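You operate a simulated robot arm through the tools that you are given. There is no shell and no other tool. Be economical: measure what you need, move in short steps, check, and stop when the job is done.

Carry out the task below with a simulated two-armed robot. There is one attempt and no reset: what you move stays moved.

TASK
Take the lid off the blue grease tin and lay it down on the top of the yellow table. Take the white cup and put it on the shelf under the brown table. Take the steel block with the smallest size on its label from the back board of the left bench and put it on the steel deck of the left bench. Shut the upper bench drawer. Take the white rag from the top of the brown bench and put it on the far end of the back board. Stack the small carton marked "pins" from the back board of the right bench on top of the small carton labelled "packers". Any order will do. Set down upright: white cup.

It is judged by the outcome, as a careful person would: the job done as asked, and still so three seconds after it is handed in. It fails if anything else is knocked over, pushed out of place, dropped, spilled or broken. A push-on lid holds only when it is set on centred and level and pressed home; a screw cap is set on level and turned clockwise until tight.

THE ROBOT
Two 7-joint arms with fingered hands on one trunk, on a base that drives. Base frame: it is fixed to the floor where the robot stands at the start and does not move with it; the origin is under the middle of the robot, x ahead of it, y to its left, z up. Units: cm, degrees, N and s.
The left shoulder is at the start at [4.9, 17, 112.1], the right one opposite. With the tool pointing down near the work surface each hand reaches from about 28 to 76 cm from the robot's upright axis, wherever it stands, measured 20 degrees to its own side. Places, roughly: blue grease tin [50, 25, 75]; far end of the back board [-130, -190, 80]; rag [-450, 200, 75]; shelf under the brown table [-450, 360, 20]; small carton [-100, -50, 75]; steel block [-125, 100, 75]; steel deck of the left bench [-180, 170, 80]; upper bench drawer [-260, 220, 30]; white cup (10x6x7 cm) [-100, 20, 90]. Payload 4 kg a hand.
Tool frame (each hand has its own): the origin (TCP) lies between the finger pads and is the grasp point; the fingertips stand 2.6 cm ahead of it; z points along the fingers, y is the line along which they close. The gripper opens to 13.2 cm. The gripper's body begins 7.3 cm behind the TCP. The gripper is a hand of 4 fingers: y runs from the thumb to the fingers, the wrist lies at [0, 0, -22.4] in the tool frame.
Orientation is that of the tool frame in the base frame, as a unit quaternion [w, x, y, z]. With the fingers straight down and closing along the base's y, the tool's x points along the base's -x, its y along +y and its z along -z.

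THE INTERFACE
- The arms move only by the tool nudge_tool. It takes "left_series", "right_series" or both (then of equal length, played together; a hand with none holds still); each is a list of rows, each a list of 6 numbers: the shift along the tool's x, y, z in units of 50 mm (1.0 is 50 mm), then the turn, a rotation vector about the tool's x, y, z in units of 5 degrees (1.0 is 5 degrees). In form: [[x, y, z, rx, ry, rz], ...]. A call has 1 to 10 rows; each row shifts and turns the commanded pose from where the row before left it, along the tool's axes as they then stand. A call with a number of a shift or a turn outside -1 to 1 is refused whole. A row lasts 0.2 s, in which the tool goes at most 5 cm and 8.6 degrees; a call with a longer step from one row to the next is refused whole. A pose out of reach is approached as far as the arm can. The call stops where the force on the tool passes 40 N (or 10 N more than at its start, if that is more) or the arm is blocked; 0.2 s more then pass. In this call time passes only in rows, and 0.2 s behind the last. It gives the time, the measured TCP pose, the force on the tool (base axes), the opening and the grip force at its end, in the units of the frame above (readings bear some noise), with the torque about the TCP (base axes, N m) and any sound that the robot's microphone picked up.
- Cameras (640 x 400 px; columns grow to the right, rows downward): "scene" is now at [11.93, -0.06, 126.21]; the picture's right is [0.00, -1.00, -0.00], its down [-0.85, -0.00, -0.52] and it looks along [0.52, 0.00, -0.85] (base axes); focal length 214 px, centre (320, 200). "left" rides on the left gripper at [-6.8, 0.2, -9.7] in its tool frame; the picture's right is [-0.03, -1.00, 0.00], its down [0.82, -0.02, -0.58] and it looks along [0.58, -0.02, 0.82] (tool axes); focal length 270 px, centre (320, 200). "right" rides on the right gripper at [6.8, 0.2, -9.7] in its tool frame; the picture's right is [-0.03, 1.00, 0.00], its down [-0.82, -0.02, -0.58] and it looks along [-0.58, -0.01, 0.82] (tool axes); focal length 270 px, centre (320, 200). There is no depth. A picture from a camera that has moved, and an enlarged one, comes with that camera's place and axes in the base frame and with its lens.
- grab_frame(camera): a new picture of that camera. No time passes.
- raise_lower(by): slides the trunk up (or, below 0, down) by that many cm; the arms and the scene camera ride with it, the base frame stays. It gives what a move gives, with no picture.
- drive_base(legs): drives the robot by 1 to 6 legs, each [ahead, turn to the left] in cm and degrees, along the robot's own axes; the way and the turn of a leg run together, so that a leg with both is an arc; at most 150 cm and 180 degrees a leg. The arms and the cameras ride along, it lands a little off, and it stops where it bumps. It gives what a move gives.
- curl_fingers(finger1, finger2, finger3, thumb_bend, hand): sets how far each is bent, from 0 (flat) to 1 (curled in); at 0.3 the hand is open as for a grip, at 0.7 the pads meet at the TCP. One left out holds its place. A second passes; each finger stops where it meets its share of the squeeze, and holds until it gets a number again. It is the only way to open and close the hand. It gives what a move gives, with no picture; readings hold the bend of each and the force on the fingers (four entries, about 0 where the hand has none), thumb and palm.
- pan_tilt(pan, tilt): turns the head with the scene camera to pan (to the left, within 86 degrees either way) and tilt (down, from -29 to 69), counted from straight ahead of the robot. It gives what a move gives.
- close_up(camera, box): a new picture of the part [left, top, right, bottom] of that camera's present view, enlarged. No time passes.
- job_done(): hands the job in; it is judged then, once.

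Go step by step. Nothing tells you exact positions but the pictures and the camera data: compare them with the known pose of the tool, close in by small moves and look again before you grip or let go. The budget is 165 turns and 122 pictures, counting those below and the enlarged ones. Unless the task says otherwise, let go and move clear before handing in.

The tools are called by a JSON object that holds its "op" and its "data". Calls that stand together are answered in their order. nudge_tool: Moves the arms, as the interface text tells. Its arguments: {"type":"object","properties":{"left_series":{"type":"array"},"right_series":{"type":"array"}},"required":[]} The other tools are called the same way: raise_lower (by) slides the trunk up or down; curl_fingers (finger1, finger2, finger3, thumb_bend, hand) moves the fingers one by one; drive_base (legs) drives the base; pan_tilt (pan, tilt) turns the head that bears the scene camera; grab_frame (camera) takes a picture; close_up (camera, box) takes an enlarged picture of a part of a camera's view; job_done () hands the job in.

At the start:

```text
time: 0.0
left_eef_pos: [47.15, -1.17, 118.53]
left_ee_rot: [0.0, 0.0, 1.0, 0.0]
left_force: [0.0, 0.3, -0.5]
left_torque: [0.0, -0.01, -0.05]
left_gripper_width: 13.17
left_gripper_force: 0.0
left_shape: jaw
left_bend: [0.3, 0.3, 0.3, 0.3]
left_finger forces: [0.0, 0.0, 0.1, 0.1, 0.1, 0.0]
right_eef_pos: [30.04, -45.35, 109.25]
right_ee_rot: [0.0, 0.001, 1.0, 0.0]
right_force: [-0.1, -0.8, -1.1]
right_torque: [0.01, -0.01, -0.02]
right_gripper_width: 13.18
right_gripper_force: 0.0
right_shape: jaw
right_bend: [0.3, 0.3, 0.3, 0.3]
right_finger forces: [0.1, 0.1, 0.0, 0.0, 0.0, 0.1]
trunk travel left (down, up): [-35.0, 40.5]
robot x, y, heading: [0.22, 0.15, -0.1]
head pan, tilt: [0.1, 58.6]
```

scene: 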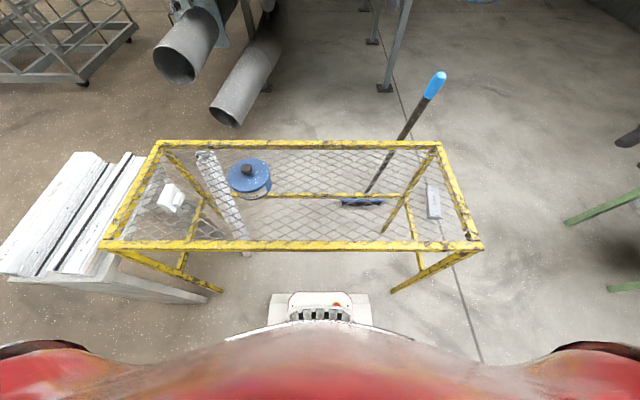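
right: 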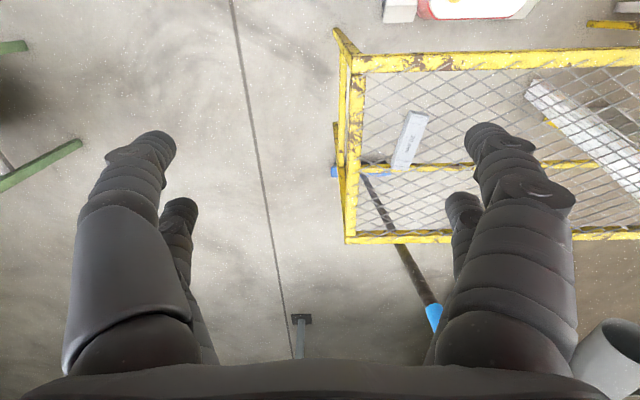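
left: 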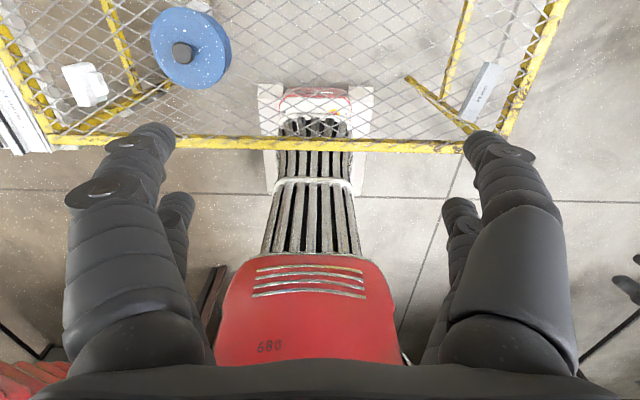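

I see the yellow mesh table ahead with the blue tin on it at about [50, 21]. I'll look closer at it before I start.

{"op": "close_up", "data": {"camera": "scene", "box": [140, 120, 300, 220]}}

{"op": "close_up", "data": {"camera": "left", "box": [40, 0, 280, 150]}}

```text
4.00 times, centred on (220, 170) of scene
camera zoom: at [11.93, -0.06, 126.21], right [0.0, -1.0, 0.0], down [-0.85, 0.0, -0.52], along [0.52, 0.0, -0.85], focal length 858 px, centre (720, 320)
```

zoom: 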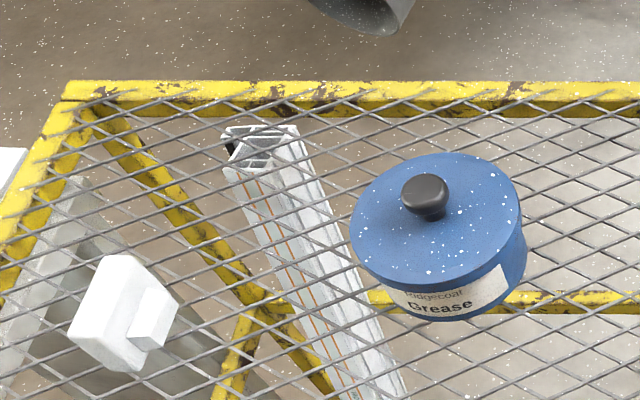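

```text
2.67 times, centred on (160, 75) of left
camera zoom: at [54.07, -0.9, 128.15], right [0.02, -1.0, 0.0], down [-0.82, -0.02, 0.58], along [-0.58, -0.01, -0.82], focal length 721 px, centre (747, 533)
```

zoom: 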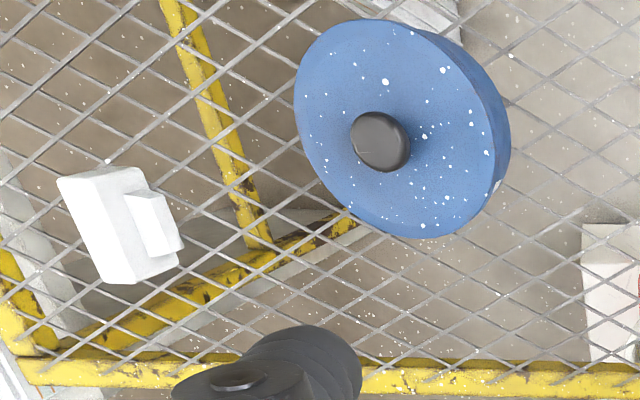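

The knob triangulates to about [48.5, 19.3, 83]. I'll bring the left hand above it.

{"op": "nudge_tool", "data": {"left_series": [[-0.04, 0.586, 0.6, 0, 0, 0], [-0.04, 0.586, 0.6, 0, 0, 0], [-0.04, 0.586, 0.6, 0, 0, 0], [-0.04, 0.586, 0.6, 0, 0, 0], [-0.04, 0.586, 0.6, 0, 0, 0], [-0.04, 0.586, 0.6, 0, 0, 0], [-0.04, 0.586, 0.6, 0, 0, 0]]}}

{"op": "grab_frame", "data": {"camera": "left"}}

{"op": "close_up", "data": {"camera": "scene", "box": [140, 120, 300, 220]}}

```text
time: 1.6
left_eef_pos: [48.56, 19.45, 97.27]
left_ee_rot: [0.001, 0.001, 1.0, 0.001]
left_force: [-0.1, 0.4, -0.2]
left_torque: [0.02, 0.03, 0.0]
left_gripper_width: 13.19
left_gripper_force: 0.1
left_shape: jaw
left_bend: [0.3, 0.3, 0.3, 0.3]
left_finger forces: [0.0, 0.0, 0.0, 0.1, 0.0, 0.1]
right_eef_pos: [30.0, -45.3, 109.26]
right_ee_rot: [0.0, 0.001, 1.0, 0.0]
right_force: [-0.3, -1.1, 0.5]
right_torque: [0.01, 0.01, -0.02]
right_gripper_width: 13.19
right_gripper_force: 0.0
right_shape: jaw
right_bend: [0.3, 0.3, 0.3, 0.3]
right_finger forces: [0.0, 0.0, 0.1, 0.0, 0.0, 0.0]
trunk travel left (down, up): [-35.0, 40.5]
robot x, y, heading: [-0.37, -0.06, -0.2]
head pan, tilt: [0.1, 58.6]
```

```text
116 pictures are left
camera left: at [55.41, 19.68, 107.09], right [0.02, -1.0, 0.0], down [-0.82, -0.02, 0.58], along [-0.58, -0.01, -0.82], focal length 270 px, centre (320, 200)
```

left: 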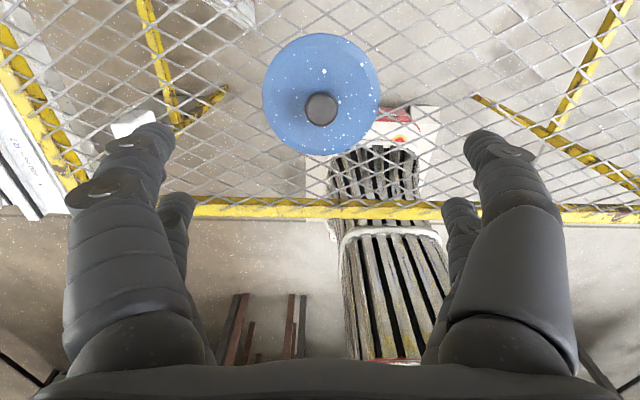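

```text
4.00 times, centred on (220, 170) of scene
camera zoom: at [11.93, 0.01, 126.21], right [0.0, -1.0, 0.0], down [-0.85, 0.0, -0.52], along [0.52, 0.0, -0.85], focal length 858 px, centre (720, 320)
```

zoom: 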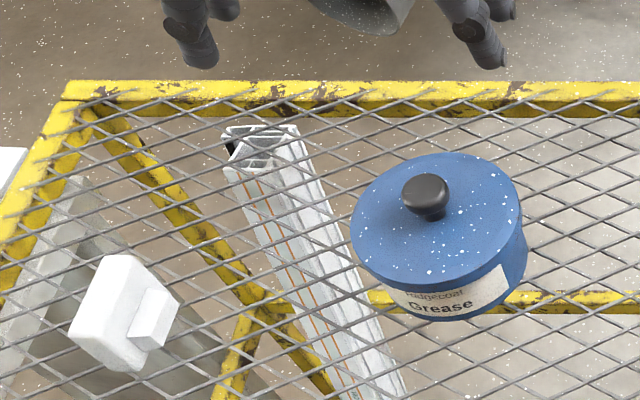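

The hand is centred over the knob. I'll close the fingers partway up here, to see where the tips go before I descend.

{"op": "curl_fingers", "data": {"hand": "left", "finger1": 0.55, "finger2": 0.55, "finger3": 0.55, "thumb_bend": 0.55}}

{"op": "grab_frame", "data": {"camera": "left"}}

```text
time: 2.6
left_eef_pos: [48.35, 19.36, 97.37]
left_ee_rot: [0.0, 0.0, 1.0, 0.0]
left_force: [-0.1, 0.3, -0.1]
left_torque: [0.01, 0.04, 0.0]
left_gripper_width: 4.94
left_gripper_force: 0.1
left_shape: fingers
left_bend: [0.55, 0.55, 0.55, 0.55]
left_finger forces: [0.0, 0.0, 0.1, 0.0, 0.0, 0.1]
right_eef_pos: [30.13, -45.18, 109.24]
right_ee_rot: [0.0, 0.0, 1.0, 0.0]
right_force: [1.0, -0.7, -0.1]
right_torque: [0.01, 0.0, 0.0]
right_gripper_width: 13.19
right_gripper_force: 0.0
right_shape: jaw
right_bend: [0.3, 0.3, 0.3, 0.3]
right_finger forces: [0.0, 0.0, 0.0, 0.0, 0.1, 0.1]
trunk travel left (down, up): [-35.0, 40.5]
robot x, y, heading: [0.31, 0.2, 0.1]
head pan, tilt: [0.1, 58.6]
```

```text
114 pictures are left
camera left: at [55.41, 19.61, 107.1], right [0.02, -1.0, 0.0], down [-0.82, -0.02, 0.58], along [-0.58, -0.01, -0.82], focal length 270 px, centre (320, 200)
```

left: 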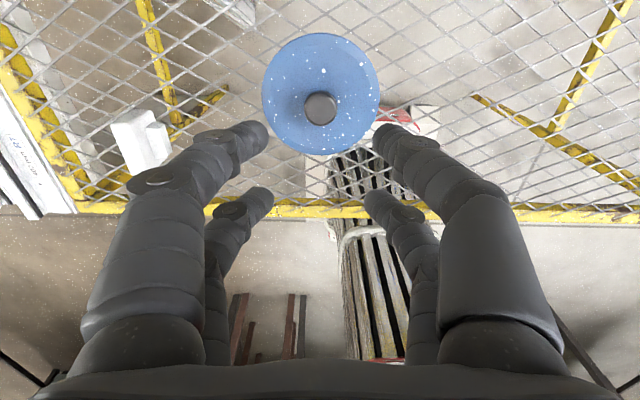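

The fingers form two pairs that will cradle the knob. I'll descend to just above the lid.

{"op": "nudge_tool", "data": {"left_series": [[0.01, -0.01, 0.67, 0, 0, 0], [0, 0, 0.67, 0, 0, 0], [0, 0, 0.67, 0, 0, 0], [0, 0, 0.6, 0, 0, 0]]}}

{"op": "close_up", "data": {"camera": "scene", "box": [180, 120, 308, 200]}}

{"op": "grab_frame", "data": {"camera": "left"}}

```text
time: 3.6
left_eef_pos: [48.43, 19.39, 84.43]
left_ee_rot: [0.0, 0.001, 1.0, 0.0]
left_force: [0.2, 0.0, 0.4]
left_torque: [0.02, -0.01, 0.01]
left_gripper_width: 4.97
left_gripper_force: 0.1
left_shape: fingers
left_bend: [0.55, 0.55, 0.55, 0.55]
left_finger forces: [0.0, 0.0, 0.0, 0.0, 0.0, 0.0]
right_eef_pos: [30.15, -45.23, 109.26]
right_ee_rot: [0.0, 0.001, 1.0, 0.0]
right_force: [-0.1, -0.5, 0.0]
right_torque: [-0.01, -0.01, -0.02]
right_gripper_width: 13.17
right_gripper_force: 0.1
right_shape: jaw
right_bend: [0.3, 0.3, 0.3, 0.3]
right_finger forces: [0.1, 0.1, 0.0, 0.0, 0.0, 0.1]
trunk travel left (down, up): [-35.0, 40.5]
robot x, y, heading: [-0.18, -0.23, -0.2]
head pan, tilt: [0.1, 58.6]
```

```text
5.00 times, centred on (244, 160) of scene
camera zoom: at [11.94, -0.04, 126.2], right [0.0, -1.0, 0.0], down [-0.85, 0.0, -0.52], along [0.52, 0.0, -0.85], focal length 1072 px, centre (700, 400)
```

zoom: 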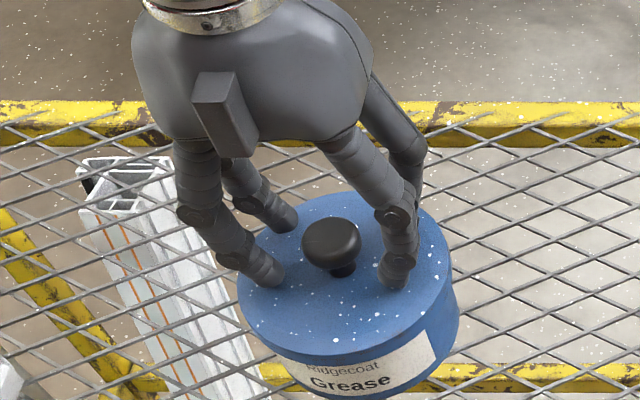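

```text
112 pictures are left
camera left: at [55.41, 19.57, 94.09], right [0.02, -1.0, 0.0], down [-0.82, -0.02, 0.58], along [-0.58, -0.01, -0.82], focal length 270 px, centre (320, 200)
```

left: 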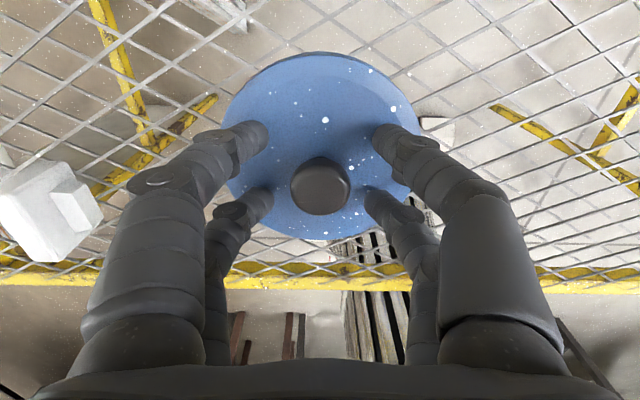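

The hand is centred on the mushroom knob. I'll lower slightly and close.

{"op": "nudge_tool", "data": {"left_series": [[0, 0, 0.14, 0, 0, 0]]}}

{"op": "curl_fingers", "data": {"hand": "left", "finger1": 0.75, "finger2": 0.75, "finger3": 0.75, "thumb_bend": 0.75}}

{"op": "close_up", "data": {"camera": "scene", "box": [180, 120, 308, 200]}}

```text
time: 4.0
left_eef_pos: [48.36, 19.29, 83.98]
left_ee_rot: [0.002, 0.0, 1.0, -0.001]
left_force: [-1.9, 0.9, 18.9]
left_torque: [0.2, 0.26, 0.03]
left_gripper_width: 4.97
left_gripper_force: 9.0
left_shape: fingers
left_bend: [0.55, 0.56, 0.56, 0.55]
left_finger forces: [4.7, 7.3, 6.2, 0.1, 0.1, 0.1]
right_eef_pos: [29.84, -45.35, 109.38]
right_ee_rot: [0.001, 0.001, 1.0, 0.0]
right_force: [-0.9, -0.1, 1.2]
right_torque: [-0.01, 0.01, -0.01]
right_gripper_width: 13.2
right_gripper_force: 0.0
right_shape: jaw
right_bend: [0.3, 0.3, 0.3, 0.3]
right_finger forces: [0.0, 0.1, 0.1, 0.1, 0.0, 0.0]
trunk travel left (down, up): [-35.0, 40.5]
robot x, y, heading: [0.15, -0.17, -0.1]
head pan, tilt: [0.1, 58.6]
```

```text
time: 5.0
left_eef_pos: [48.43, 19.39, 83.75]
left_ee_rot: [0.001, 0.0, 1.0, 0.0]
left_force: [-0.7, 0.1, 0.1]
left_torque: [0.03, 0.0, -0.02]
left_gripper_width: 0.03
left_gripper_force: 0.1
left_shape: fingers
left_bend: [0.73, 0.73, 0.73, 0.73]
left_finger forces: [0.0, 0.1, 0.0, 0.0, 0.0, 0.1]
right_eef_pos: [30.16, -45.31, 109.24]
right_ee_rot: [0.001, 0.001, 1.0, 0.0]
right_force: [0.6, 0.0, 0.5]
right_torque: [-0.03, 0.01, -0.01]
right_gripper_width: 13.21
right_gripper_force: 0.0
right_shape: jaw
right_bend: [0.3, 0.3, 0.3, 0.3]
right_finger forces: [0.1, 0.0, 0.0, 0.0, 0.1, 0.0]
trunk travel left (down, up): [-35.0, 40.5]
robot x, y, heading: [0.05, 0.27, -0.2]
head pan, tilt: [0.1, 58.6]
heard: snap
```

```text
5.00 times, centred on (244, 160) of scene
camera zoom: at [11.94, -0.05, 126.2], right [0.0, -1.0, 0.0], down [-0.85, 0.0, -0.52], along [0.52, 0.0, -0.85], focal length 1072 px, centre (700, 400)
```

zoom: 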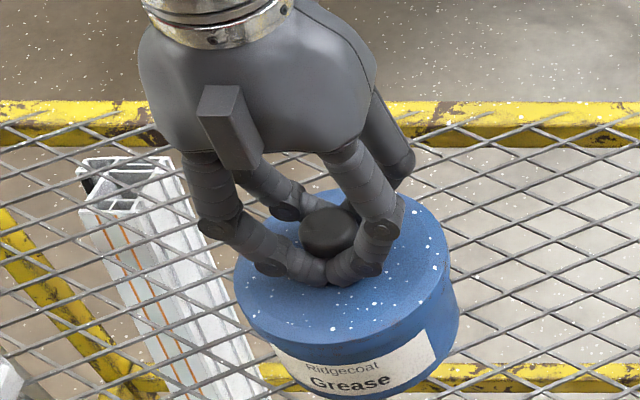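

The finger pairs have closed either side of the knob's stem, under its head, so it is hooked. I'll lift gently to test it.

{"op": "nudge_tool", "data": {"left_series": [[0, 0, -0.1, 0, 0, 0], [0, 0, -0.1, 0, 0, 0], [0, 0, -0.1, 0, 0, 0]]}}

{"op": "close_up", "data": {"camera": "scene", "box": [180, 120, 308, 200]}}

```text
time: 5.8
left_eef_pos: [48.41, 19.3, 85.32]
left_ee_rot: [0.0, 0.001, 1.0, 0.0]
left_force: [0.3, -0.2, -0.3]
left_torque: [0.01, 0.04, 0.0]
left_gripper_width: 0.0
left_gripper_force: 0.0
left_shape: fingers
left_bend: [0.73, 0.73, 0.73, 0.73]
left_finger forces: [0.1, 0.0, 0.1, 0.1, 0.0, 0.0]
right_eef_pos: [30.04, -45.18, 109.22]
right_ee_rot: [0.0, 0.001, 1.0, 0.0]
right_force: [0.2, 0.4, 0.7]
right_torque: [0.01, -0.01, -0.04]
right_gripper_width: 13.18
right_gripper_force: 0.1
right_shape: jaw
right_bend: [0.3, 0.3, 0.3, 0.3]
right_finger forces: [0.1, 0.0, 0.1, 0.0, 0.0, 0.0]
trunk travel left (down, up): [-35.0, 40.5]
robot x, y, heading: [-0.14, 0.24, 0.2]
head pan, tilt: [0.1, 58.6]
```

```text
5.00 times, centred on (244, 160) of scene
camera zoom: at [11.93, -0.05, 126.21], right [0.0, -1.0, 0.0], down [-0.85, 0.0, -0.52], along [0.52, 0.0, -0.85], focal length 1072 px, centre (700, 400)
```

zoom: 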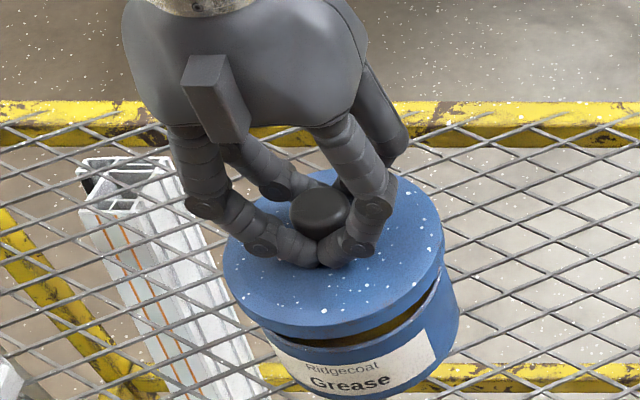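

The lid is off and hanging from the fingers. I'll raise it and carry it right, over the clear middle of the table.

{"op": "nudge_tool", "data": {"left_series": [[0, 0, -0.2, 0, 0, 0], [0, 0, -0.3, 0, 0, 0], [0, 0, -0.4, 0, 0, 0], [0, 0, -0.3, 0, 0, 0], [0, -0.2, -0.1, 0, 0, 0], [0, -0.4, 0, 0, 0, 0], [0, -0.5, 0, 0, 0, 0], [0, -0.5, 0, 0, 0, 0], [0, -0.5, 0, 0, 0, 0], [0, -0.4, 0, 0, 0, 0]]}}

{"op": "nudge_tool", "data": {"left_series": [[0, -0.4, 0, 0, 0, 0], [0, -0.3, 0, 0, 0, 0], [0, -0.2, 0, 0, 0, 0], [0, 0, 0.3, 0, 0, 0], [0, 0, 0.4, 0, 0, 0], [0, 0, 0.3, 0, 0, 0]]}}

{"op": "close_up", "data": {"camera": "scene", "box": [200, 100, 360, 200]}}

```text
time: 8.0
left_eef_pos: [48.61, 6.66, 91.67]
left_ee_rot: [-0.002, -0.001, 1.0, -0.001]
left_force: [-0.2, 0.3, -0.9]
left_torque: [0.0, 0.05, -0.04]
left_gripper_width: 0.0
left_gripper_force: 0.0
left_shape: fingers
left_bend: [0.73, 0.73, 0.73, 0.73]
left_finger forces: [0.0, 0.1, 0.0, 0.0, 0.0, 0.0]
right_eef_pos: [30.07, -45.37, 109.27]
right_ee_rot: [0.0, 0.001, 1.0, 0.0]
right_force: [0.3, 0.5, 0.0]
right_torque: [-0.01, 0.0, 0.02]
right_gripper_width: 13.17
right_gripper_force: 0.1
right_shape: jaw
right_bend: [0.3, 0.3, 0.3, 0.3]
right_finger forces: [0.0, 0.0, 0.0, 0.1, 0.0, 0.0]
trunk travel left (down, up): [-35.0, 40.5]
robot x, y, heading: [-0.06, -0.06, 0.1]
head pan, tilt: [0.1, 58.6]
```

```text
time: 9.4
left_eef_pos: [48.48, 2.3, 86.73]
left_ee_rot: [0.0, 0.001, 1.0, 0.0]
left_force: [-0.8, -0.5, -0.4]
left_torque: [-0.03, 0.01, 0.0]
left_gripper_width: 0.01
left_gripper_force: 0.1
left_shape: fingers
left_bend: [0.73, 0.73, 0.73, 0.73]
left_finger forces: [0.0, 0.0, 0.0, 0.0, 0.0, 0.1]
right_eef_pos: [30.05, -45.32, 109.21]
right_ee_rot: [0.0, 0.0, 1.0, 0.0]
right_force: [0.2, -0.3, -0.1]
right_torque: [0.03, -0.01, 0.0]
right_gripper_width: 13.18
right_gripper_force: 0.0
right_shape: jaw
right_bend: [0.3, 0.3, 0.3, 0.3]
right_finger forces: [0.0, 0.0, 0.1, 0.1, 0.1, 0.0]
trunk travel left (down, up): [-35.0, 40.5]
robot x, y, heading: [-0.14, 0.08, -0.1]
head pan, tilt: [0.1, 58.6]
```

```text
4.00 times, centred on (280, 150) of scene
camera zoom: at [11.95, -0.05, 126.2], right [0.0, -1.0, 0.0], down [-0.85, 0.0, -0.52], along [0.52, 0.0, -0.85], focal length 858 px, centre (480, 400)
```

zoom: 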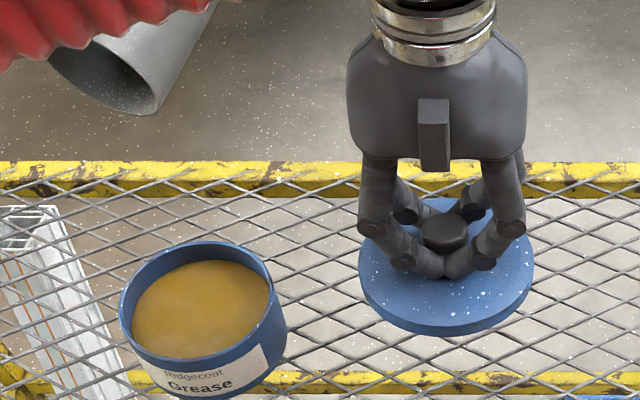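

The lid hangs level over clear mesh. I'll lower it toward the table.

{"op": "nudge_tool", "data": {"left_series": [[0, 0, 0.3, 0, 0, 0], [0, 0, 0.3, 0, 0, 0], [0, 0, 0.3, 0, 0, 0], [0, 0, 0.15, 0, 0, 0]]}}

{"op": "close_up", "data": {"camera": "scene", "box": [200, 100, 360, 200]}}

```text
time: 10.4
left_eef_pos: [48.49, 2.31, 81.46]
left_ee_rot: [0.0, 0.0, 1.0, 0.0]
left_force: [-0.4, 0.4, -0.3]
left_torque: [-0.01, -0.01, -0.02]
left_gripper_width: 0.0
left_gripper_force: 0.1
left_shape: fingers
left_bend: [0.73, 0.73, 0.73, 0.73]
left_finger forces: [0.0, 0.0, 0.0, 0.0, 0.1, 0.0]
right_eef_pos: [30.1, -45.22, 109.31]
right_ee_rot: [0.0, 0.002, 1.0, 0.0]
right_force: [-0.3, -0.1, 0.0]
right_torque: [0.03, -0.01, 0.02]
right_gripper_width: 13.18
right_gripper_force: 0.0
right_shape: jaw
right_bend: [0.3, 0.3, 0.3, 0.3]
right_finger forces: [0.0, 0.0, 0.0, 0.0, 0.1, 0.0]
trunk travel left (down, up): [-35.0, 40.5]
robot x, y, heading: [0.02, -0.02, 0.1]
head pan, tilt: [0.1, 58.6]
```

```text
4.00 times, centred on (280, 150) of scene
camera zoom: at [11.94, -0.05, 126.21], right [0.0, -1.0, 0.0], down [-0.85, 0.0, -0.52], along [0.52, 0.0, -0.85], focal length 858 px, centre (480, 400)
```

zoom: 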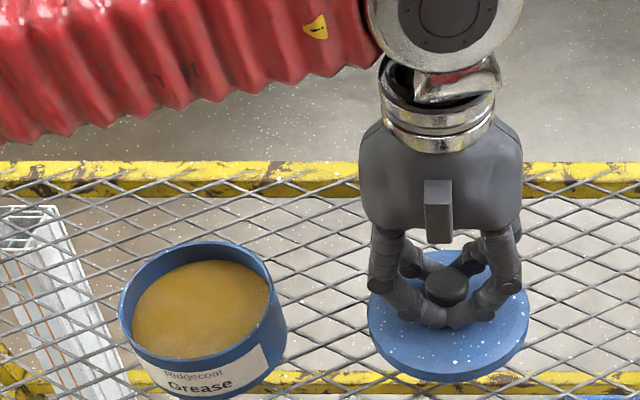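

About 2 cm remain, so I'll keep lowering in fine steps.

{"op": "nudge_tool", "data": {"left_series": [[0, 0, 0.15, 0, 0, 0], [0, 0, 0.15, 0, 0, 0]]}}

{"op": "close_up", "data": {"camera": "scene", "box": [264, 140, 360, 200]}}

```text
time: 11.0
left_eef_pos: [48.53, 2.28, 79.96]
left_ee_rot: [0.0, 0.001, 1.0, -0.001]
left_force: [-0.4, 0.1, -0.3]
left_torque: [-0.02, 0.0, -0.01]
left_gripper_width: 0.0
left_gripper_force: 0.1
left_shape: fingers
left_bend: [0.73, 0.73, 0.73, 0.73]
left_finger forces: [0.0, 0.0, 0.0, 0.0, 0.0, 0.0]
right_eef_pos: [30.05, -45.3, 109.23]
right_ee_rot: [0.0, 0.0, 1.0, 0.0]
right_force: [-0.5, 0.3, 0.4]
right_torque: [-0.01, -0.02, -0.01]
right_gripper_width: 13.18
right_gripper_force: 0.1
right_shape: jaw
right_bend: [0.3, 0.3, 0.3, 0.3]
right_finger forces: [0.0, 0.0, 0.0, 0.0, 0.0, 0.1]
trunk travel left (down, up): [-35.0, 40.5]
robot x, y, heading: [0.15, -0.01, 0.1]
head pan, tilt: [0.1, 58.6]
```

```text
6.67 times, centred on (312, 170) of scene
camera zoom: at [11.94, -0.05, 126.2], right [0.0, -1.0, 0.0], down [-0.85, 0.0, -0.52], along [0.52, 0.0, -0.85], focal length 1430 px, centre (373, 400)
```

zoom: 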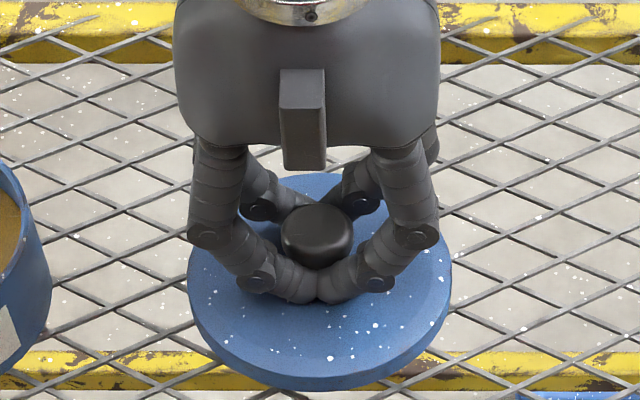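

{"op": "nudge_tool", "data": {"left_series": [[0, 0, 0.08, 0, 0, 0], [0, 0, 0.08, 0, 0, 0]]}}

{"op": "close_up", "data": {"camera": "scene", "box": [264, 140, 360, 200]}}

```text
time: 11.6
left_eef_pos: [48.48, 2.35, 79.03]
left_ee_rot: [0.0, 0.001, 1.0, 0.001]
left_force: [-0.9, 0.9, -0.5]
left_torque: [0.0, 0.04, 0.05]
left_gripper_width: 0.0
left_gripper_force: 0.0
left_shape: fingers
left_bend: [0.73, 0.73, 0.73, 0.73]
left_finger forces: [0.1, 0.0, 0.0, 0.1, 0.0, 0.0]
right_eef_pos: [30.06, -45.31, 109.25]
right_ee_rot: [0.0, 0.001, 1.0, 0.001]
right_force: [-0.2, 0.2, 0.3]
right_torque: [-0.03, 0.02, 0.02]
right_gripper_width: 13.17
right_gripper_force: 0.1
right_shape: jaw
right_bend: [0.3, 0.3, 0.3, 0.3]
right_finger forces: [0.0, 0.1, 0.0, 0.1, 0.0, 0.0]
trunk travel left (down, up): [-35.0, 40.5]
robot x, y, heading: [-0.21, -0.23, -0.0]
head pan, tilt: [0.1, 58.6]
```

```text
6.67 times, centred on (312, 170) of scene
camera zoom: at [11.94, -0.05, 126.2], right [0.0, -1.0, 0.0], down [-0.85, 0.0, -0.52], along [0.52, 0.0, -0.85], focal length 1430 px, centre (373, 400)
```

zoom: 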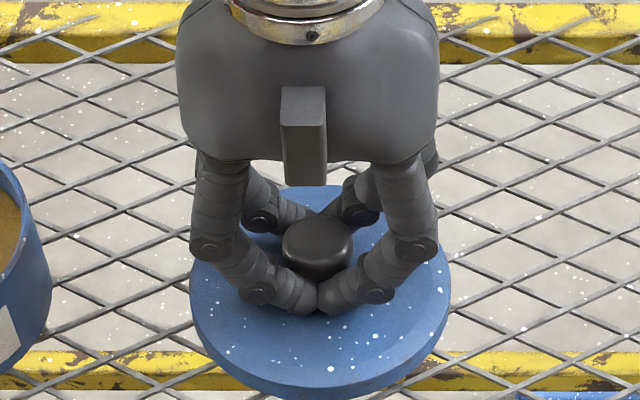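

{"op": "nudge_tool", "data": {"left_series": [[0, 0, 0.08, 0, 0, 0], [0, 0, 0.08, 0, 0, 0]]}}

{"op": "close_up", "data": {"camera": "scene", "box": [264, 150, 360, 210]}}

```text
time: 12.2
left_eef_pos: [48.51, 2.29, 78.62]
left_ee_rot: [0.002, 0.001, 1.0, -0.001]
left_force: [-1.1, 0.4, 14.2]
left_torque: [-0.06, -0.22, -0.05]
left_gripper_width: 0.01
left_gripper_force: 7.9
left_shape: fingers
left_bend: [0.74, 0.73, 0.73, 0.74]
left_finger forces: [0.0, 0.0, 0.0, 0.0, 16.0, 0.0]
right_eef_pos: [29.9, -45.24, 109.27]
right_ee_rot: [-0.001, 0.0, 1.0, 0.0]
right_force: [0.0, 0.6, -0.1]
right_torque: [-0.02, 0.03, 0.01]
right_gripper_width: 13.2
right_gripper_force: 0.1
right_shape: jaw
right_bend: [0.3, 0.3, 0.3, 0.3]
right_finger forces: [0.0, 0.0, 0.0, 0.0, 0.1, 0.0]
trunk travel left (down, up): [-35.0, 40.5]
robot x, y, heading: [-0.13, 0.22, 0.0]
head pan, tilt: [0.1, 58.6]
```

```text
6.67 times, centred on (312, 180) of scene
camera zoom: at [11.8, -0.05, 126.25], right [0.0, -1.0, 0.0], down [-0.85, 0.0, -0.52], along [0.52, 0.0, -0.85], focal length 1430 px, centre (373, 333)
```

zoom: 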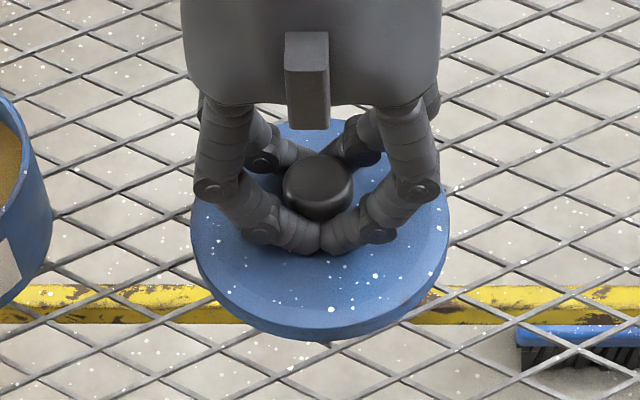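

Contact is felt and the lid rests on the table. I'll ease up a little, open and lift clear.

{"op": "nudge_tool", "data": {"left_series": [[0, 0, -0.06, 0, 0, 0]]}}

{"op": "curl_fingers", "data": {"hand": "left", "finger1": 0.5, "finger2": 0.5, "finger3": 0.5, "thumb_bend": 0.5}}

{"op": "nudge_tool", "data": {"left_series": [[0, 0, -0.4, 0, 0, 0], [0, 0, -0.9, 0, 0, 0], [0, 0, -0.9, 0, 0, 0], [0, 0, -0.9, 0, 0, 0], [0, 0, -0.9, 0, 0, 0], [0, 0, -0.9, 0, 0, 0]]}}

{"op": "grab_frame", "data": {"camera": "scene"}}

```text
time: 12.6
left_eef_pos: [48.56, 2.29, 78.66]
left_ee_rot: [-0.001, 0.0, 1.0, 0.0]
left_force: [1.8, -0.2, 5.0]
left_torque: [-0.04, -0.19, 0.01]
left_gripper_width: 0.0
left_gripper_force: 0.0
left_shape: fingers
left_bend: [0.74, 0.73, 0.73, 0.74]
left_finger forces: [0.0, 0.0, 0.1, 0.0, 0.0, 0.1]
right_eef_pos: [30.08, -45.3, 109.25]
right_ee_rot: [0.0, 0.001, 1.0, 0.0]
right_force: [-0.3, 0.2, 0.4]
right_torque: [-0.02, 0.01, -0.03]
right_gripper_width: 13.17
right_gripper_force: 0.0
right_shape: jaw
right_bend: [0.3, 0.3, 0.3, 0.3]
right_finger forces: [0.1, 0.0, 0.0, 0.0, 0.1, 0.0]
trunk travel left (down, up): [-35.0, 40.5]
robot x, y, heading: [-0.39, -0.0, 0.1]
head pan, tilt: [0.1, 58.6]
```

```text
time: 13.1
left_eef_pos: [48.66, 2.03, 79.56]
left_ee_rot: [0.004, 0.001, 1.0, -0.003]
left_force: [-5.7, -2.2, 20.5]
left_torque: [0.59, 0.54, 0.24]
left_gripper_width: 6.54
left_gripper_force: 10.4
left_shape: fingers
left_bend: [0.5, 0.58, 0.5, 0.5]
left_finger forces: [2.1, 17.9, 0.5, 0.0, 0.2, 0.0]
right_eef_pos: [29.99, -45.33, 109.4]
right_ee_rot: [0.0, 0.0, 1.0, 0.001]
right_force: [-0.6, 0.2, 0.4]
right_torque: [-0.04, 0.02, 0.0]
right_gripper_width: 13.17
right_gripper_force: 0.0
right_shape: jaw
right_bend: [0.3, 0.3, 0.3, 0.3]
right_finger forces: [0.1, 0.0, 0.0, 0.0, 0.0, 0.0]
trunk travel left (down, up): [-35.0, 40.5]
robot x, y, heading: [-0.12, -0.06, -0.0]
head pan, tilt: [0.1, 58.6]
stopped (left hand): the force on the tool passed its limit (the readings are from after the stop); the commanded pose is now the measured one
```

```text
time: 14.5
left_eef_pos: [48.18, 2.36, 103.62]
left_ee_rot: [0.003, 0.001, 1.0, -0.002]
left_force: [0.4, -0.8, -0.4]
left_torque: [-0.01, -0.01, 0.01]
left_gripper_width: 6.56
left_gripper_force: 0.0
left_shape: fingers
left_bend: [0.5, 0.5, 0.5, 0.5]
left_finger forces: [0.0, 0.0, 0.0, 0.0, 0.0, 0.0]
right_eef_pos: [29.93, -45.29, 109.43]
right_ee_rot: [0.0, 0.001, 1.0, 0.0]
right_force: [-0.1, -0.1, 0.1]
right_torque: [0.0, 0.01, 0.0]
right_gripper_width: 13.18
right_gripper_force: 0.2
right_shape: jaw
right_bend: [0.3, 0.3, 0.3, 0.3]
right_finger forces: [0.1, 0.0, 0.0, 0.0, 0.0, 0.0]
trunk travel left (down, up): [-35.0, 40.5]
robot x, y, heading: [0.12, -0.06, -0.1]
head pan, tilt: [0.1, 58.6]
```

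```text
104 pictures are left
camera scene: at [11.88, -0.08, 126.21], right [0.0, -1.0, 0.0], down [-0.85, 0.0, -0.52], along [0.52, 0.0, -0.85], focal length 214 px, centre (320, 200)
```

scene: 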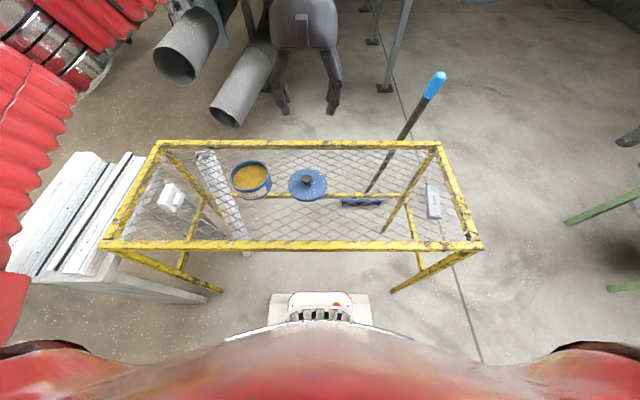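

The tin's lid now lies on the yellow table, with the tin undisturbed. Next I'll tuck the left arm and back off a little, then look to the left and right.

{"op": "nudge_tool", "data": {"left_series": [[0.36, 0.76, -0.2, 0, 0, 0], [0.36, 0.76, -0.2, 0, 0, 0], [0.36, 0.76, -0.2, 0, 0, 0], [0.36, 0.76, -0.2, 0, 0, 0], [0.36, 0.76, -0.2, 0, 0, 0], [0.36, 0.76, -0.2, 0, 0, 0], [0.36, 0.76, -0.2, 0, 0, 0], [0.36, 0.76, -0.2, 0, 0, 0], [0.36, 0.76, -0.2, 0, 0, 0], [0.36, 0.76, -0.2, 0, 0, 0]]}}

{"op": "pan_tilt", "data": {"pan": 80, "tilt": 25}}

{"op": "grab_frame", "data": {"camera": "scene"}}

{"op": "pan_tilt", "data": {"pan": -80, "tilt": 25}}

{"op": "grab_frame", "data": {"camera": "scene"}}

```text
time: 16.9
left_eef_pos: [31.02, 39.81, 110.79]
left_ee_rot: [-0.042, 0.001, 0.999, -0.004]
left_force: [-0.6, -0.1, 0.4]
left_torque: [0.0, -0.01, 0.0]
left_gripper_width: 6.57
left_gripper_force: 0.0
left_shape: fingers
left_bend: [0.5, 0.5, 0.5, 0.5]
left_finger forces: [0.0, 0.1, 0.1, 0.0, 0.0, 0.1]
left hand out of reach, approached as far as the arm can: row 10
right_eef_pos: [29.82, -45.28, 109.34]
right_ee_rot: [0.001, 0.001, 1.0, 0.0]
right_force: [0.2, 0.1, 0.1]
right_torque: [0.01, -0.02, -0.03]
right_gripper_width: 13.18
right_gripper_force: 0.1
right_shape: jaw
right_bend: [0.3, 0.3, 0.3, 0.3]
right_finger forces: [0.0, 0.1, 0.1, 0.1, 0.0, 0.0]
trunk travel left (down, up): [-35.0, 40.5]
robot x, y, heading: [0.15, -0.22, -0.0]
head pan, tilt: [0.1, 58.6]
stopped in row 10 (left hand): the arm was blocked; the commanded pose is now the measured one
```

```text
time: 18.5
left_eef_pos: [31.02, 39.64, 110.72]
left_ee_rot: [-0.042, 0.002, 0.999, -0.003]
left_force: [-0.2, -0.1, -0.7]
left_torque: [-0.02, -0.01, -0.03]
left_gripper_width: 6.58
left_gripper_force: 0.1
left_shape: fingers
left_bend: [0.5, 0.5, 0.5, 0.5]
left_finger forces: [0.0, 0.0, 0.1, 0.0, 0.0, 0.1]
right_eef_pos: [30.02, -45.29, 109.33]
right_ee_rot: [0.001, 0.001, 1.0, 0.0]
right_force: [-0.7, 0.4, -0.9]
right_torque: [-0.01, 0.03, 0.01]
right_gripper_width: 13.2
right_gripper_force: 0.1
right_shape: jaw
right_bend: [0.3, 0.3, 0.3, 0.3]
right_finger forces: [0.0, 0.0, 0.0, 0.0, 0.0, 0.0]
trunk travel left (down, up): [-35.0, 40.5]
robot x, y, heading: [-0.05, -0.1, -0.1]
head pan, tilt: [80.0, 25.0]
```

```text
103 pictures are left
camera scene: at [6.68, 9.01, 131.05], right [0.98, -0.17, 0.0], down [-0.07, -0.42, -0.91], along [0.16, 0.89, -0.42], focal length 214 px, centre (320, 200)
```

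scene: 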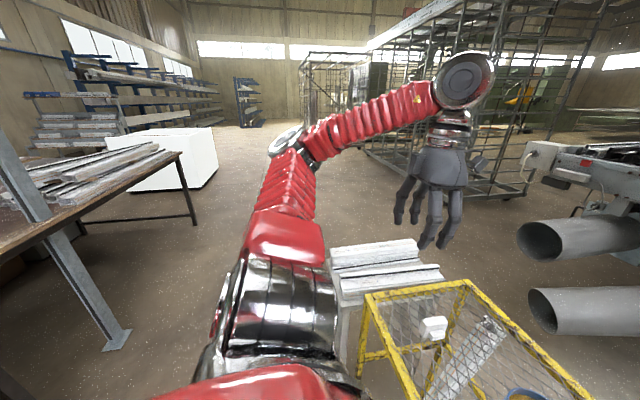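

```text
time: 20.9
left_eef_pos: [31.1, 39.8, 110.79]
left_ee_rot: [-0.042, 0.001, 0.999, -0.004]
left_force: [-0.5, 0.1, -0.7]
left_torque: [-0.02, 0.03, 0.01]
left_gripper_width: 6.55
left_gripper_force: 0.1
left_shape: fingers
left_bend: [0.5, 0.5, 0.5, 0.5]
left_finger forces: [0.1, 0.0, 0.0, 0.0, 0.0, 0.0]
right_eef_pos: [30.04, -45.31, 109.37]
right_ee_rot: [0.0, 0.0, 1.0, 0.001]
right_force: [-0.1, 0.6, -0.4]
right_torque: [0.02, -0.02, -0.01]
right_gripper_width: 13.18
right_gripper_force: 0.0
right_shape: jaw
right_bend: [0.3, 0.3, 0.3, 0.3]
right_finger forces: [0.0, 0.1, 0.0, 0.0, 0.1, 0.1]
trunk travel left (down, up): [-35.0, 40.5]
robot x, y, heading: [-0.0, 0.15, -0.0]
head pan, tilt: [-80.0, 25.0]
```

```text
102 pictures are left
camera scene: at [6.68, -9.13, 131.05], right [-0.98, -0.17, 0.0], down [-0.07, 0.42, -0.91], along [0.16, -0.89, -0.42], focal length 214 px, centre (320, 200)
```

scene: 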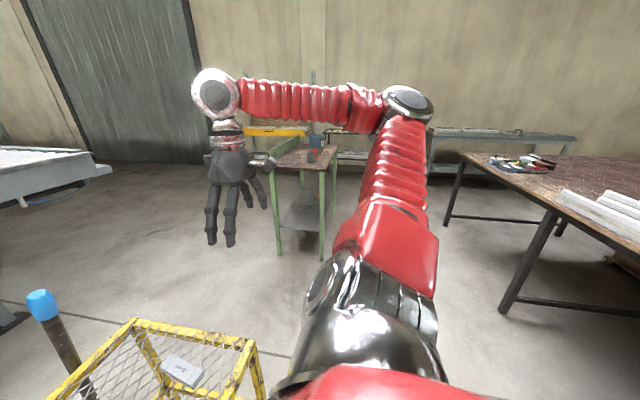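

Benches stand behind on both sides. I'll back off a little, turn around and look.

{"op": "drive_base", "data": {"legs": [[-15, 0], [0, 90], [0, 90]]}}

{"op": "pan_tilt", "data": {"pan": 0, "tilt": 30}}

{"op": "grab_frame", "data": {"camera": "scene"}}

```text
time: 24.4
left_eef_pos: [-20.71, 49.87, 110.63]
left_ee_rot: [-0.035, -0.385, 0.922, -0.02]
left_force: [-0.5, 0.3, -0.2]
left_torque: [-0.03, 0.04, -0.02]
left_gripper_width: 6.6
left_gripper_force: 0.0
left_shape: fingers
left_bend: [0.5, 0.5, 0.5, 0.5]
left_finger forces: [0.1, 0.0, 0.1, 0.1, 0.1, 0.0]
right_eef_pos: [38.77, -10.48, 109.28]
right_ee_rot: [0.0, -0.388, 0.922, -0.001]
right_force: [-0.3, 0.5, -0.7]
right_torque: [-0.02, 0.01, -0.03]
right_gripper_width: 13.21
right_gripper_force: 0.1
right_shape: jaw
right_bend: [0.3, 0.3, 0.3, 0.3]
right_finger forces: [0.0, 0.0, 0.1, 0.0, 0.0, 0.0]
trunk travel left (down, up): [-35.0, 40.5]
robot x, y, heading: [-12.48, -2.57, 46.9]
head pan, tilt: [-80.0, 25.0]
stopped in leg 2: the robot was blocked; the commanded pose is now the measured one
```

```text
time: 25.9
left_eef_pos: [-20.75, 49.84, 110.71]
left_ee_rot: [-0.036, -0.385, 0.922, -0.02]
left_force: [-1.0, 0.1, -0.5]
left_torque: [0.02, 0.04, -0.01]
left_gripper_width: 6.59
left_gripper_force: 0.0
left_shape: fingers
left_bend: [0.5, 0.5, 0.5, 0.5]
left_finger forces: [0.1, 0.0, 0.0, 0.1, 0.0, 0.0]
right_eef_pos: [38.91, -10.61, 109.4]
right_ee_rot: [0.0, -0.388, 0.922, 0.0]
right_force: [0.5, -0.3, -0.1]
right_torque: [0.0, 0.04, 0.0]
right_gripper_width: 13.19
right_gripper_force: 0.1
right_shape: jaw
right_bend: [0.3, 0.3, 0.3, 0.3]
right_finger forces: [0.0, 0.0, 0.0, 0.1, 0.1, 0.0]
trunk travel left (down, up): [-35.0, 40.5]
robot x, y, heading: [-12.59, -2.54, 46.9]
head pan, tilt: [0.0, 30.0]
```

```text
101 pictures are left
camera scene: at [-2.96, 7.82, 130.25], right [0.73, -0.69, 0.0], down [-0.34, -0.36, -0.87], along [0.6, 0.63, -0.5], focal length 214 px, centre (320, 200)
```

scene: 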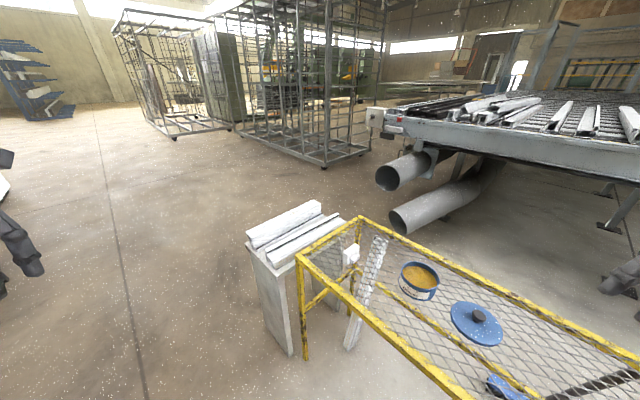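

The turn was blocked, probably by the base corner against the table leg. I'll look rearward before I move.

{"op": "pan_tilt", "data": {"pan": 86, "tilt": 30}}

{"op": "grab_frame", "data": {"camera": "scene"}}

{"op": "pan_tilt", "data": {"pan": -30, "tilt": 69}}

{"op": "grab_frame", "data": {"camera": "scene"}}

```text
time: 27.5
left_eef_pos: [-20.65, 49.74, 110.76]
left_ee_rot: [-0.036, -0.386, 0.922, -0.02]
left_force: [0.2, -0.6, -0.4]
left_torque: [-0.01, -0.03, 0.01]
left_gripper_width: 6.59
left_gripper_force: 0.1
left_shape: fingers
left_bend: [0.5, 0.5, 0.5, 0.5]
left_finger forces: [0.0, 0.1, 0.0, 0.1, 0.0, 0.0]
right_eef_pos: [38.87, -10.49, 109.45]
right_ee_rot: [0.0, -0.387, 0.922, -0.001]
right_force: [0.2, 0.0, 0.8]
right_torque: [0.0, 0.0, -0.01]
right_gripper_width: 13.21
right_gripper_force: 0.1
right_shape: jaw
right_bend: [0.3, 0.3, 0.3, 0.3]
right_finger forces: [0.1, 0.0, 0.0, 0.1, 0.0, 0.0]
trunk travel left (down, up): [-35.0, 40.5]
robot x, y, heading: [-12.59, -2.41, 46.4]
head pan, tilt: [85.9, 30.0]
```

```text
100 pictures are left
camera scene: at [-15.29, 7.92, 130.25], right [0.74, 0.68, 0.0], down [0.34, -0.37, -0.87], along [-0.59, 0.64, -0.5], focal length 214 px, centre (320, 200)
```

scene: 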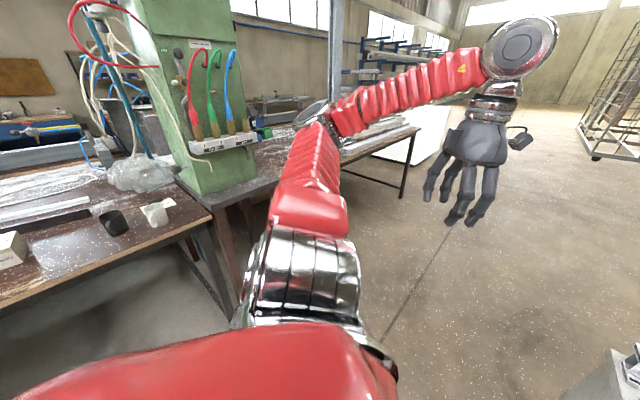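

```text
time: 29.5
left_eef_pos: [-20.76, 49.76, 110.67]
left_ee_rot: [-0.036, -0.386, 0.922, -0.018]
left_force: [-0.4, 0.1, -0.5]
left_torque: [0.02, -0.01, 0.01]
left_gripper_width: 6.6
left_gripper_force: 0.2
left_shape: fingers
left_bend: [0.5, 0.5, 0.5, 0.5]
left_finger forces: [0.1, 0.0, 0.0, 0.1, 0.0, 0.1]
right_eef_pos: [38.93, -10.44, 109.48]
right_ee_rot: [0.0, -0.388, 0.922, -0.001]
right_force: [0.8, 0.8, 0.0]
right_torque: [0.04, -0.02, -0.02]
right_gripper_width: 13.23
right_gripper_force: 0.1
right_shape: jaw
right_bend: [0.3, 0.3, 0.3, 0.3]
right_finger forces: [0.0, 0.0, 0.0, 0.1, 0.0, 0.1]
trunk travel left (down, up): [-35.0, 40.5]
robot x, y, heading: [-12.49, -2.62, 46.3]
head pan, tilt: [-30.0, 68.8]
```

```text
99 pictures are left
camera scene: at [-3.82, 2.85, 125.11], right [0.29, -0.96, 0.0], down [-0.89, -0.27, -0.36], along [0.35, 0.1, -0.93], focal length 214 px, centre (320, 200)
```

scene: 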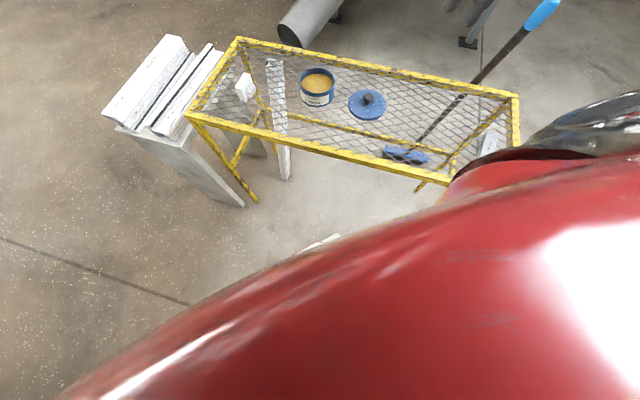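

The cup stands on the table behind, at about [-116, 17]. I'll undo the turn, back off further and then turn round.

{"op": "drive_base", "data": {"legs": [[0, -46.5], [-33, 0], [0, 90], [0, 90]]}}

{"op": "pan_tilt", "data": {"pan": 0, "tilt": 35}}

{"op": "grab_frame", "data": {"camera": "scene"}}

```text
time: 32.3
left_eef_pos: [19.26, 39.15, 111.01]
left_ee_rot: [-0.041, 0.007, 0.999, -0.002]
left_force: [-0.8, -0.7, 0.0]
left_torque: [0.03, -0.05, 0.02]
left_gripper_width: 6.58
left_gripper_force: 0.0
left_shape: fingers
left_bend: [0.5, 0.5, 0.5, 0.5]
left_finger forces: [0.1, 0.1, 0.0, 0.0, 0.1, 0.0]
right_eef_pos: [17.0, -45.78, 109.61]
right_ee_rot: [0.001, 0.006, 1.0, 0.001]
right_force: [0.6, -0.8, -0.3]
right_torque: [0.05, 0.01, 0.0]
right_gripper_width: 13.22
right_gripper_force: 0.0
right_shape: jaw
right_bend: [0.3, 0.3, 0.3, 0.3]
right_finger forces: [0.1, 0.1, 0.0, 0.1, 0.0, 0.0]
trunk travel left (down, up): [-35.0, 40.5]
robot x, y, heading: [-12.38, 1.04, 1.4]
head pan, tilt: [-30.0, 68.8]
stopped in leg 2: the robot was blocked; the commanded pose is now the measured one
```

```text
time: 33.3
left_eef_pos: [19.56, 39.48, 110.78]
left_ee_rot: [-0.042, 0.007, 0.999, -0.004]
left_force: [0.9, 0.5, -0.7]
left_torque: [0.0, -0.02, 0.03]
left_gripper_width: 6.57
left_gripper_force: 0.1
left_shape: fingers
left_bend: [0.5, 0.5, 0.5, 0.5]
left_finger forces: [0.0, 0.0, 0.0, 0.0, 0.0, 0.1]
right_eef_pos: [17.22, -45.35, 109.63]
right_ee_rot: [0.001, 0.006, 1.0, -0.001]
right_force: [-0.1, 0.7, 0.1]
right_torque: [-0.02, 0.0, -0.01]
right_gripper_width: 13.2
right_gripper_force: 0.0
right_shape: jaw
right_bend: [0.3, 0.3, 0.3, 0.3]
right_finger forces: [0.0, 0.2, 0.0, 0.0, 0.0, 0.0]
trunk travel left (down, up): [-35.0, 40.5]
robot x, y, heading: [-12.57, 0.59, 1.3]
head pan, tilt: [0.0, 35.0]
```

```text
98 pictures are left
camera scene: at [1.26, 1.15, 129.46], right [0.02, -1.0, 0.0], down [-0.57, -0.01, -0.82], along [0.82, 0.02, -0.57], focal length 214 px, centre (320, 200)
```

scene: 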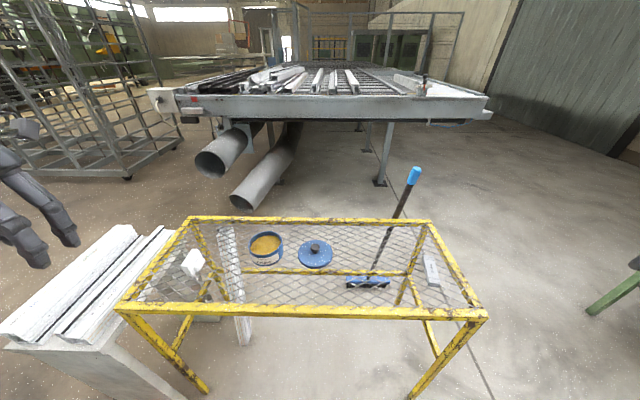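

It won't back up either, so something behind is in the way. The left wrist camera looks rearward, so I'll use that.

{"op": "grab_frame", "data": {"camera": "left"}}

{"op": "pan_tilt", "data": {"pan": 86, "tilt": 50}}

{"op": "grab_frame", "data": {"camera": "scene"}}

{"op": "pan_tilt", "data": {"pan": -86, "tilt": 50}}

{"op": "grab_frame", "data": {"camera": "scene"}}

```text
97 pictures are left
camera left: at [27.19, 39.64, 119.87], right [0.01, -1.0, 0.01], down [-0.77, -0.01, 0.64], along [-0.64, -0.01, -0.77], focal length 270 px, centre (320, 200)
```

left: 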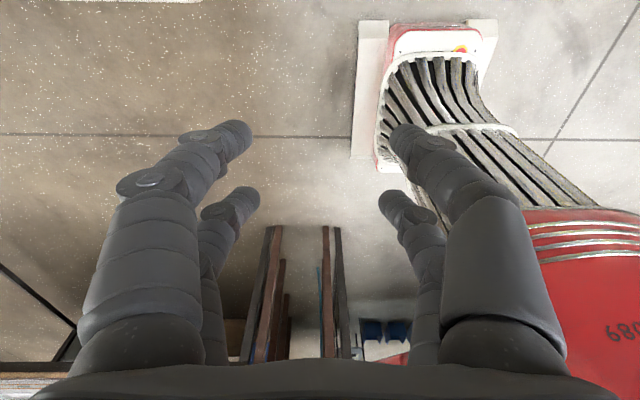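

```text
time: 34.9
left_eef_pos: [19.51, 39.47, 110.92]
left_ee_rot: [-0.042, 0.006, 0.999, -0.004]
left_force: [0.1, -0.4, 1.2]
left_torque: [-0.01, 0.02, 0.0]
left_gripper_width: 6.56
left_gripper_force: 0.0
left_shape: fingers
left_bend: [0.5, 0.5, 0.5, 0.5]
left_finger forces: [0.0, 0.0, 0.1, 0.0, 0.0, 0.1]
right_eef_pos: [17.19, -45.33, 109.46]
right_ee_rot: [0.001, 0.006, 1.0, -0.002]
right_force: [0.5, -0.5, -0.7]
right_torque: [0.01, -0.03, -0.02]
right_gripper_width: 13.2
right_gripper_force: 0.1
right_shape: jaw
right_bend: [0.3, 0.3, 0.3, 0.3]
right_finger forces: [0.0, 0.1, 0.0, 0.0, 0.0, 0.0]
trunk travel left (down, up): [-35.0, 40.5]
robot x, y, heading: [-12.82, 1.3, 1.3]
head pan, tilt: [85.9, 50.0]
```

```text
96 pictures are left
camera scene: at [-7.17, 8.63, 127.3], right [1.0, -0.05, 0.0], down [-0.04, -0.77, -0.64], along [0.03, 0.64, -0.77], focal length 214 px, centre (320, 200)
```

scene: 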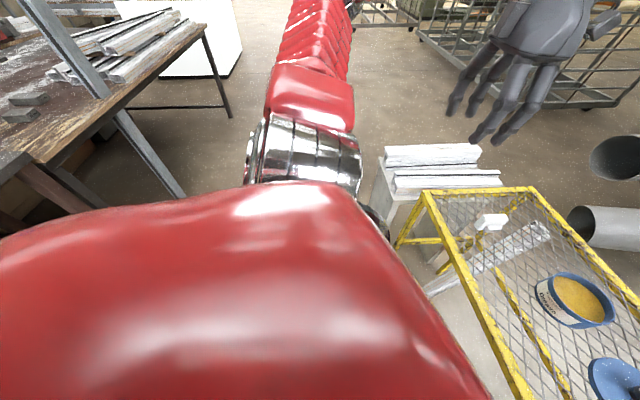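

```text
time: 37.5
left_eef_pos: [19.44, 39.42, 110.63]
left_ee_rot: [-0.042, 0.006, 0.999, -0.003]
left_force: [1.1, 0.1, 0.1]
left_torque: [0.03, 0.02, 0.01]
left_gripper_width: 6.56
left_gripper_force: 0.1
left_shape: fingers
left_bend: [0.5, 0.5, 0.5, 0.5]
left_finger forces: [0.1, 0.1, 0.1, 0.0, 0.0, 0.1]
right_eef_pos: [17.14, -45.36, 109.54]
right_ee_rot: [0.001, 0.005, 1.0, -0.001]
right_force: [0.3, 0.4, 0.8]
right_torque: [0.01, 0.02, 0.01]
right_gripper_width: 13.21
right_gripper_force: 0.0
right_shape: jaw
right_bend: [0.3, 0.3, 0.3, 0.3]
right_finger forces: [0.0, 0.0, 0.0, 0.0, 0.0, 0.1]
trunk travel left (down, up): [-35.0, 40.5]
robot x, y, heading: [-12.89, 0.81, 1.2]
head pan, tilt: [-85.9, 50.0]
```

```text
95 pictures are left
camera scene: at [-6.83, -6.73, 127.3], right [-1.0, -0.09, 0.0], down [-0.07, 0.76, -0.64], along [0.06, -0.64, -0.77], focal length 214 px, centre (320, 200)
```

scene: 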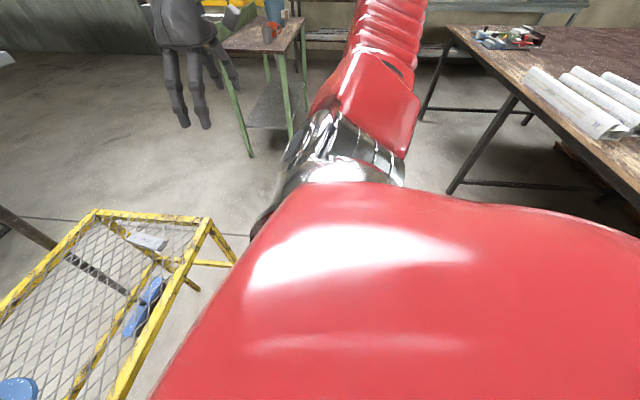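

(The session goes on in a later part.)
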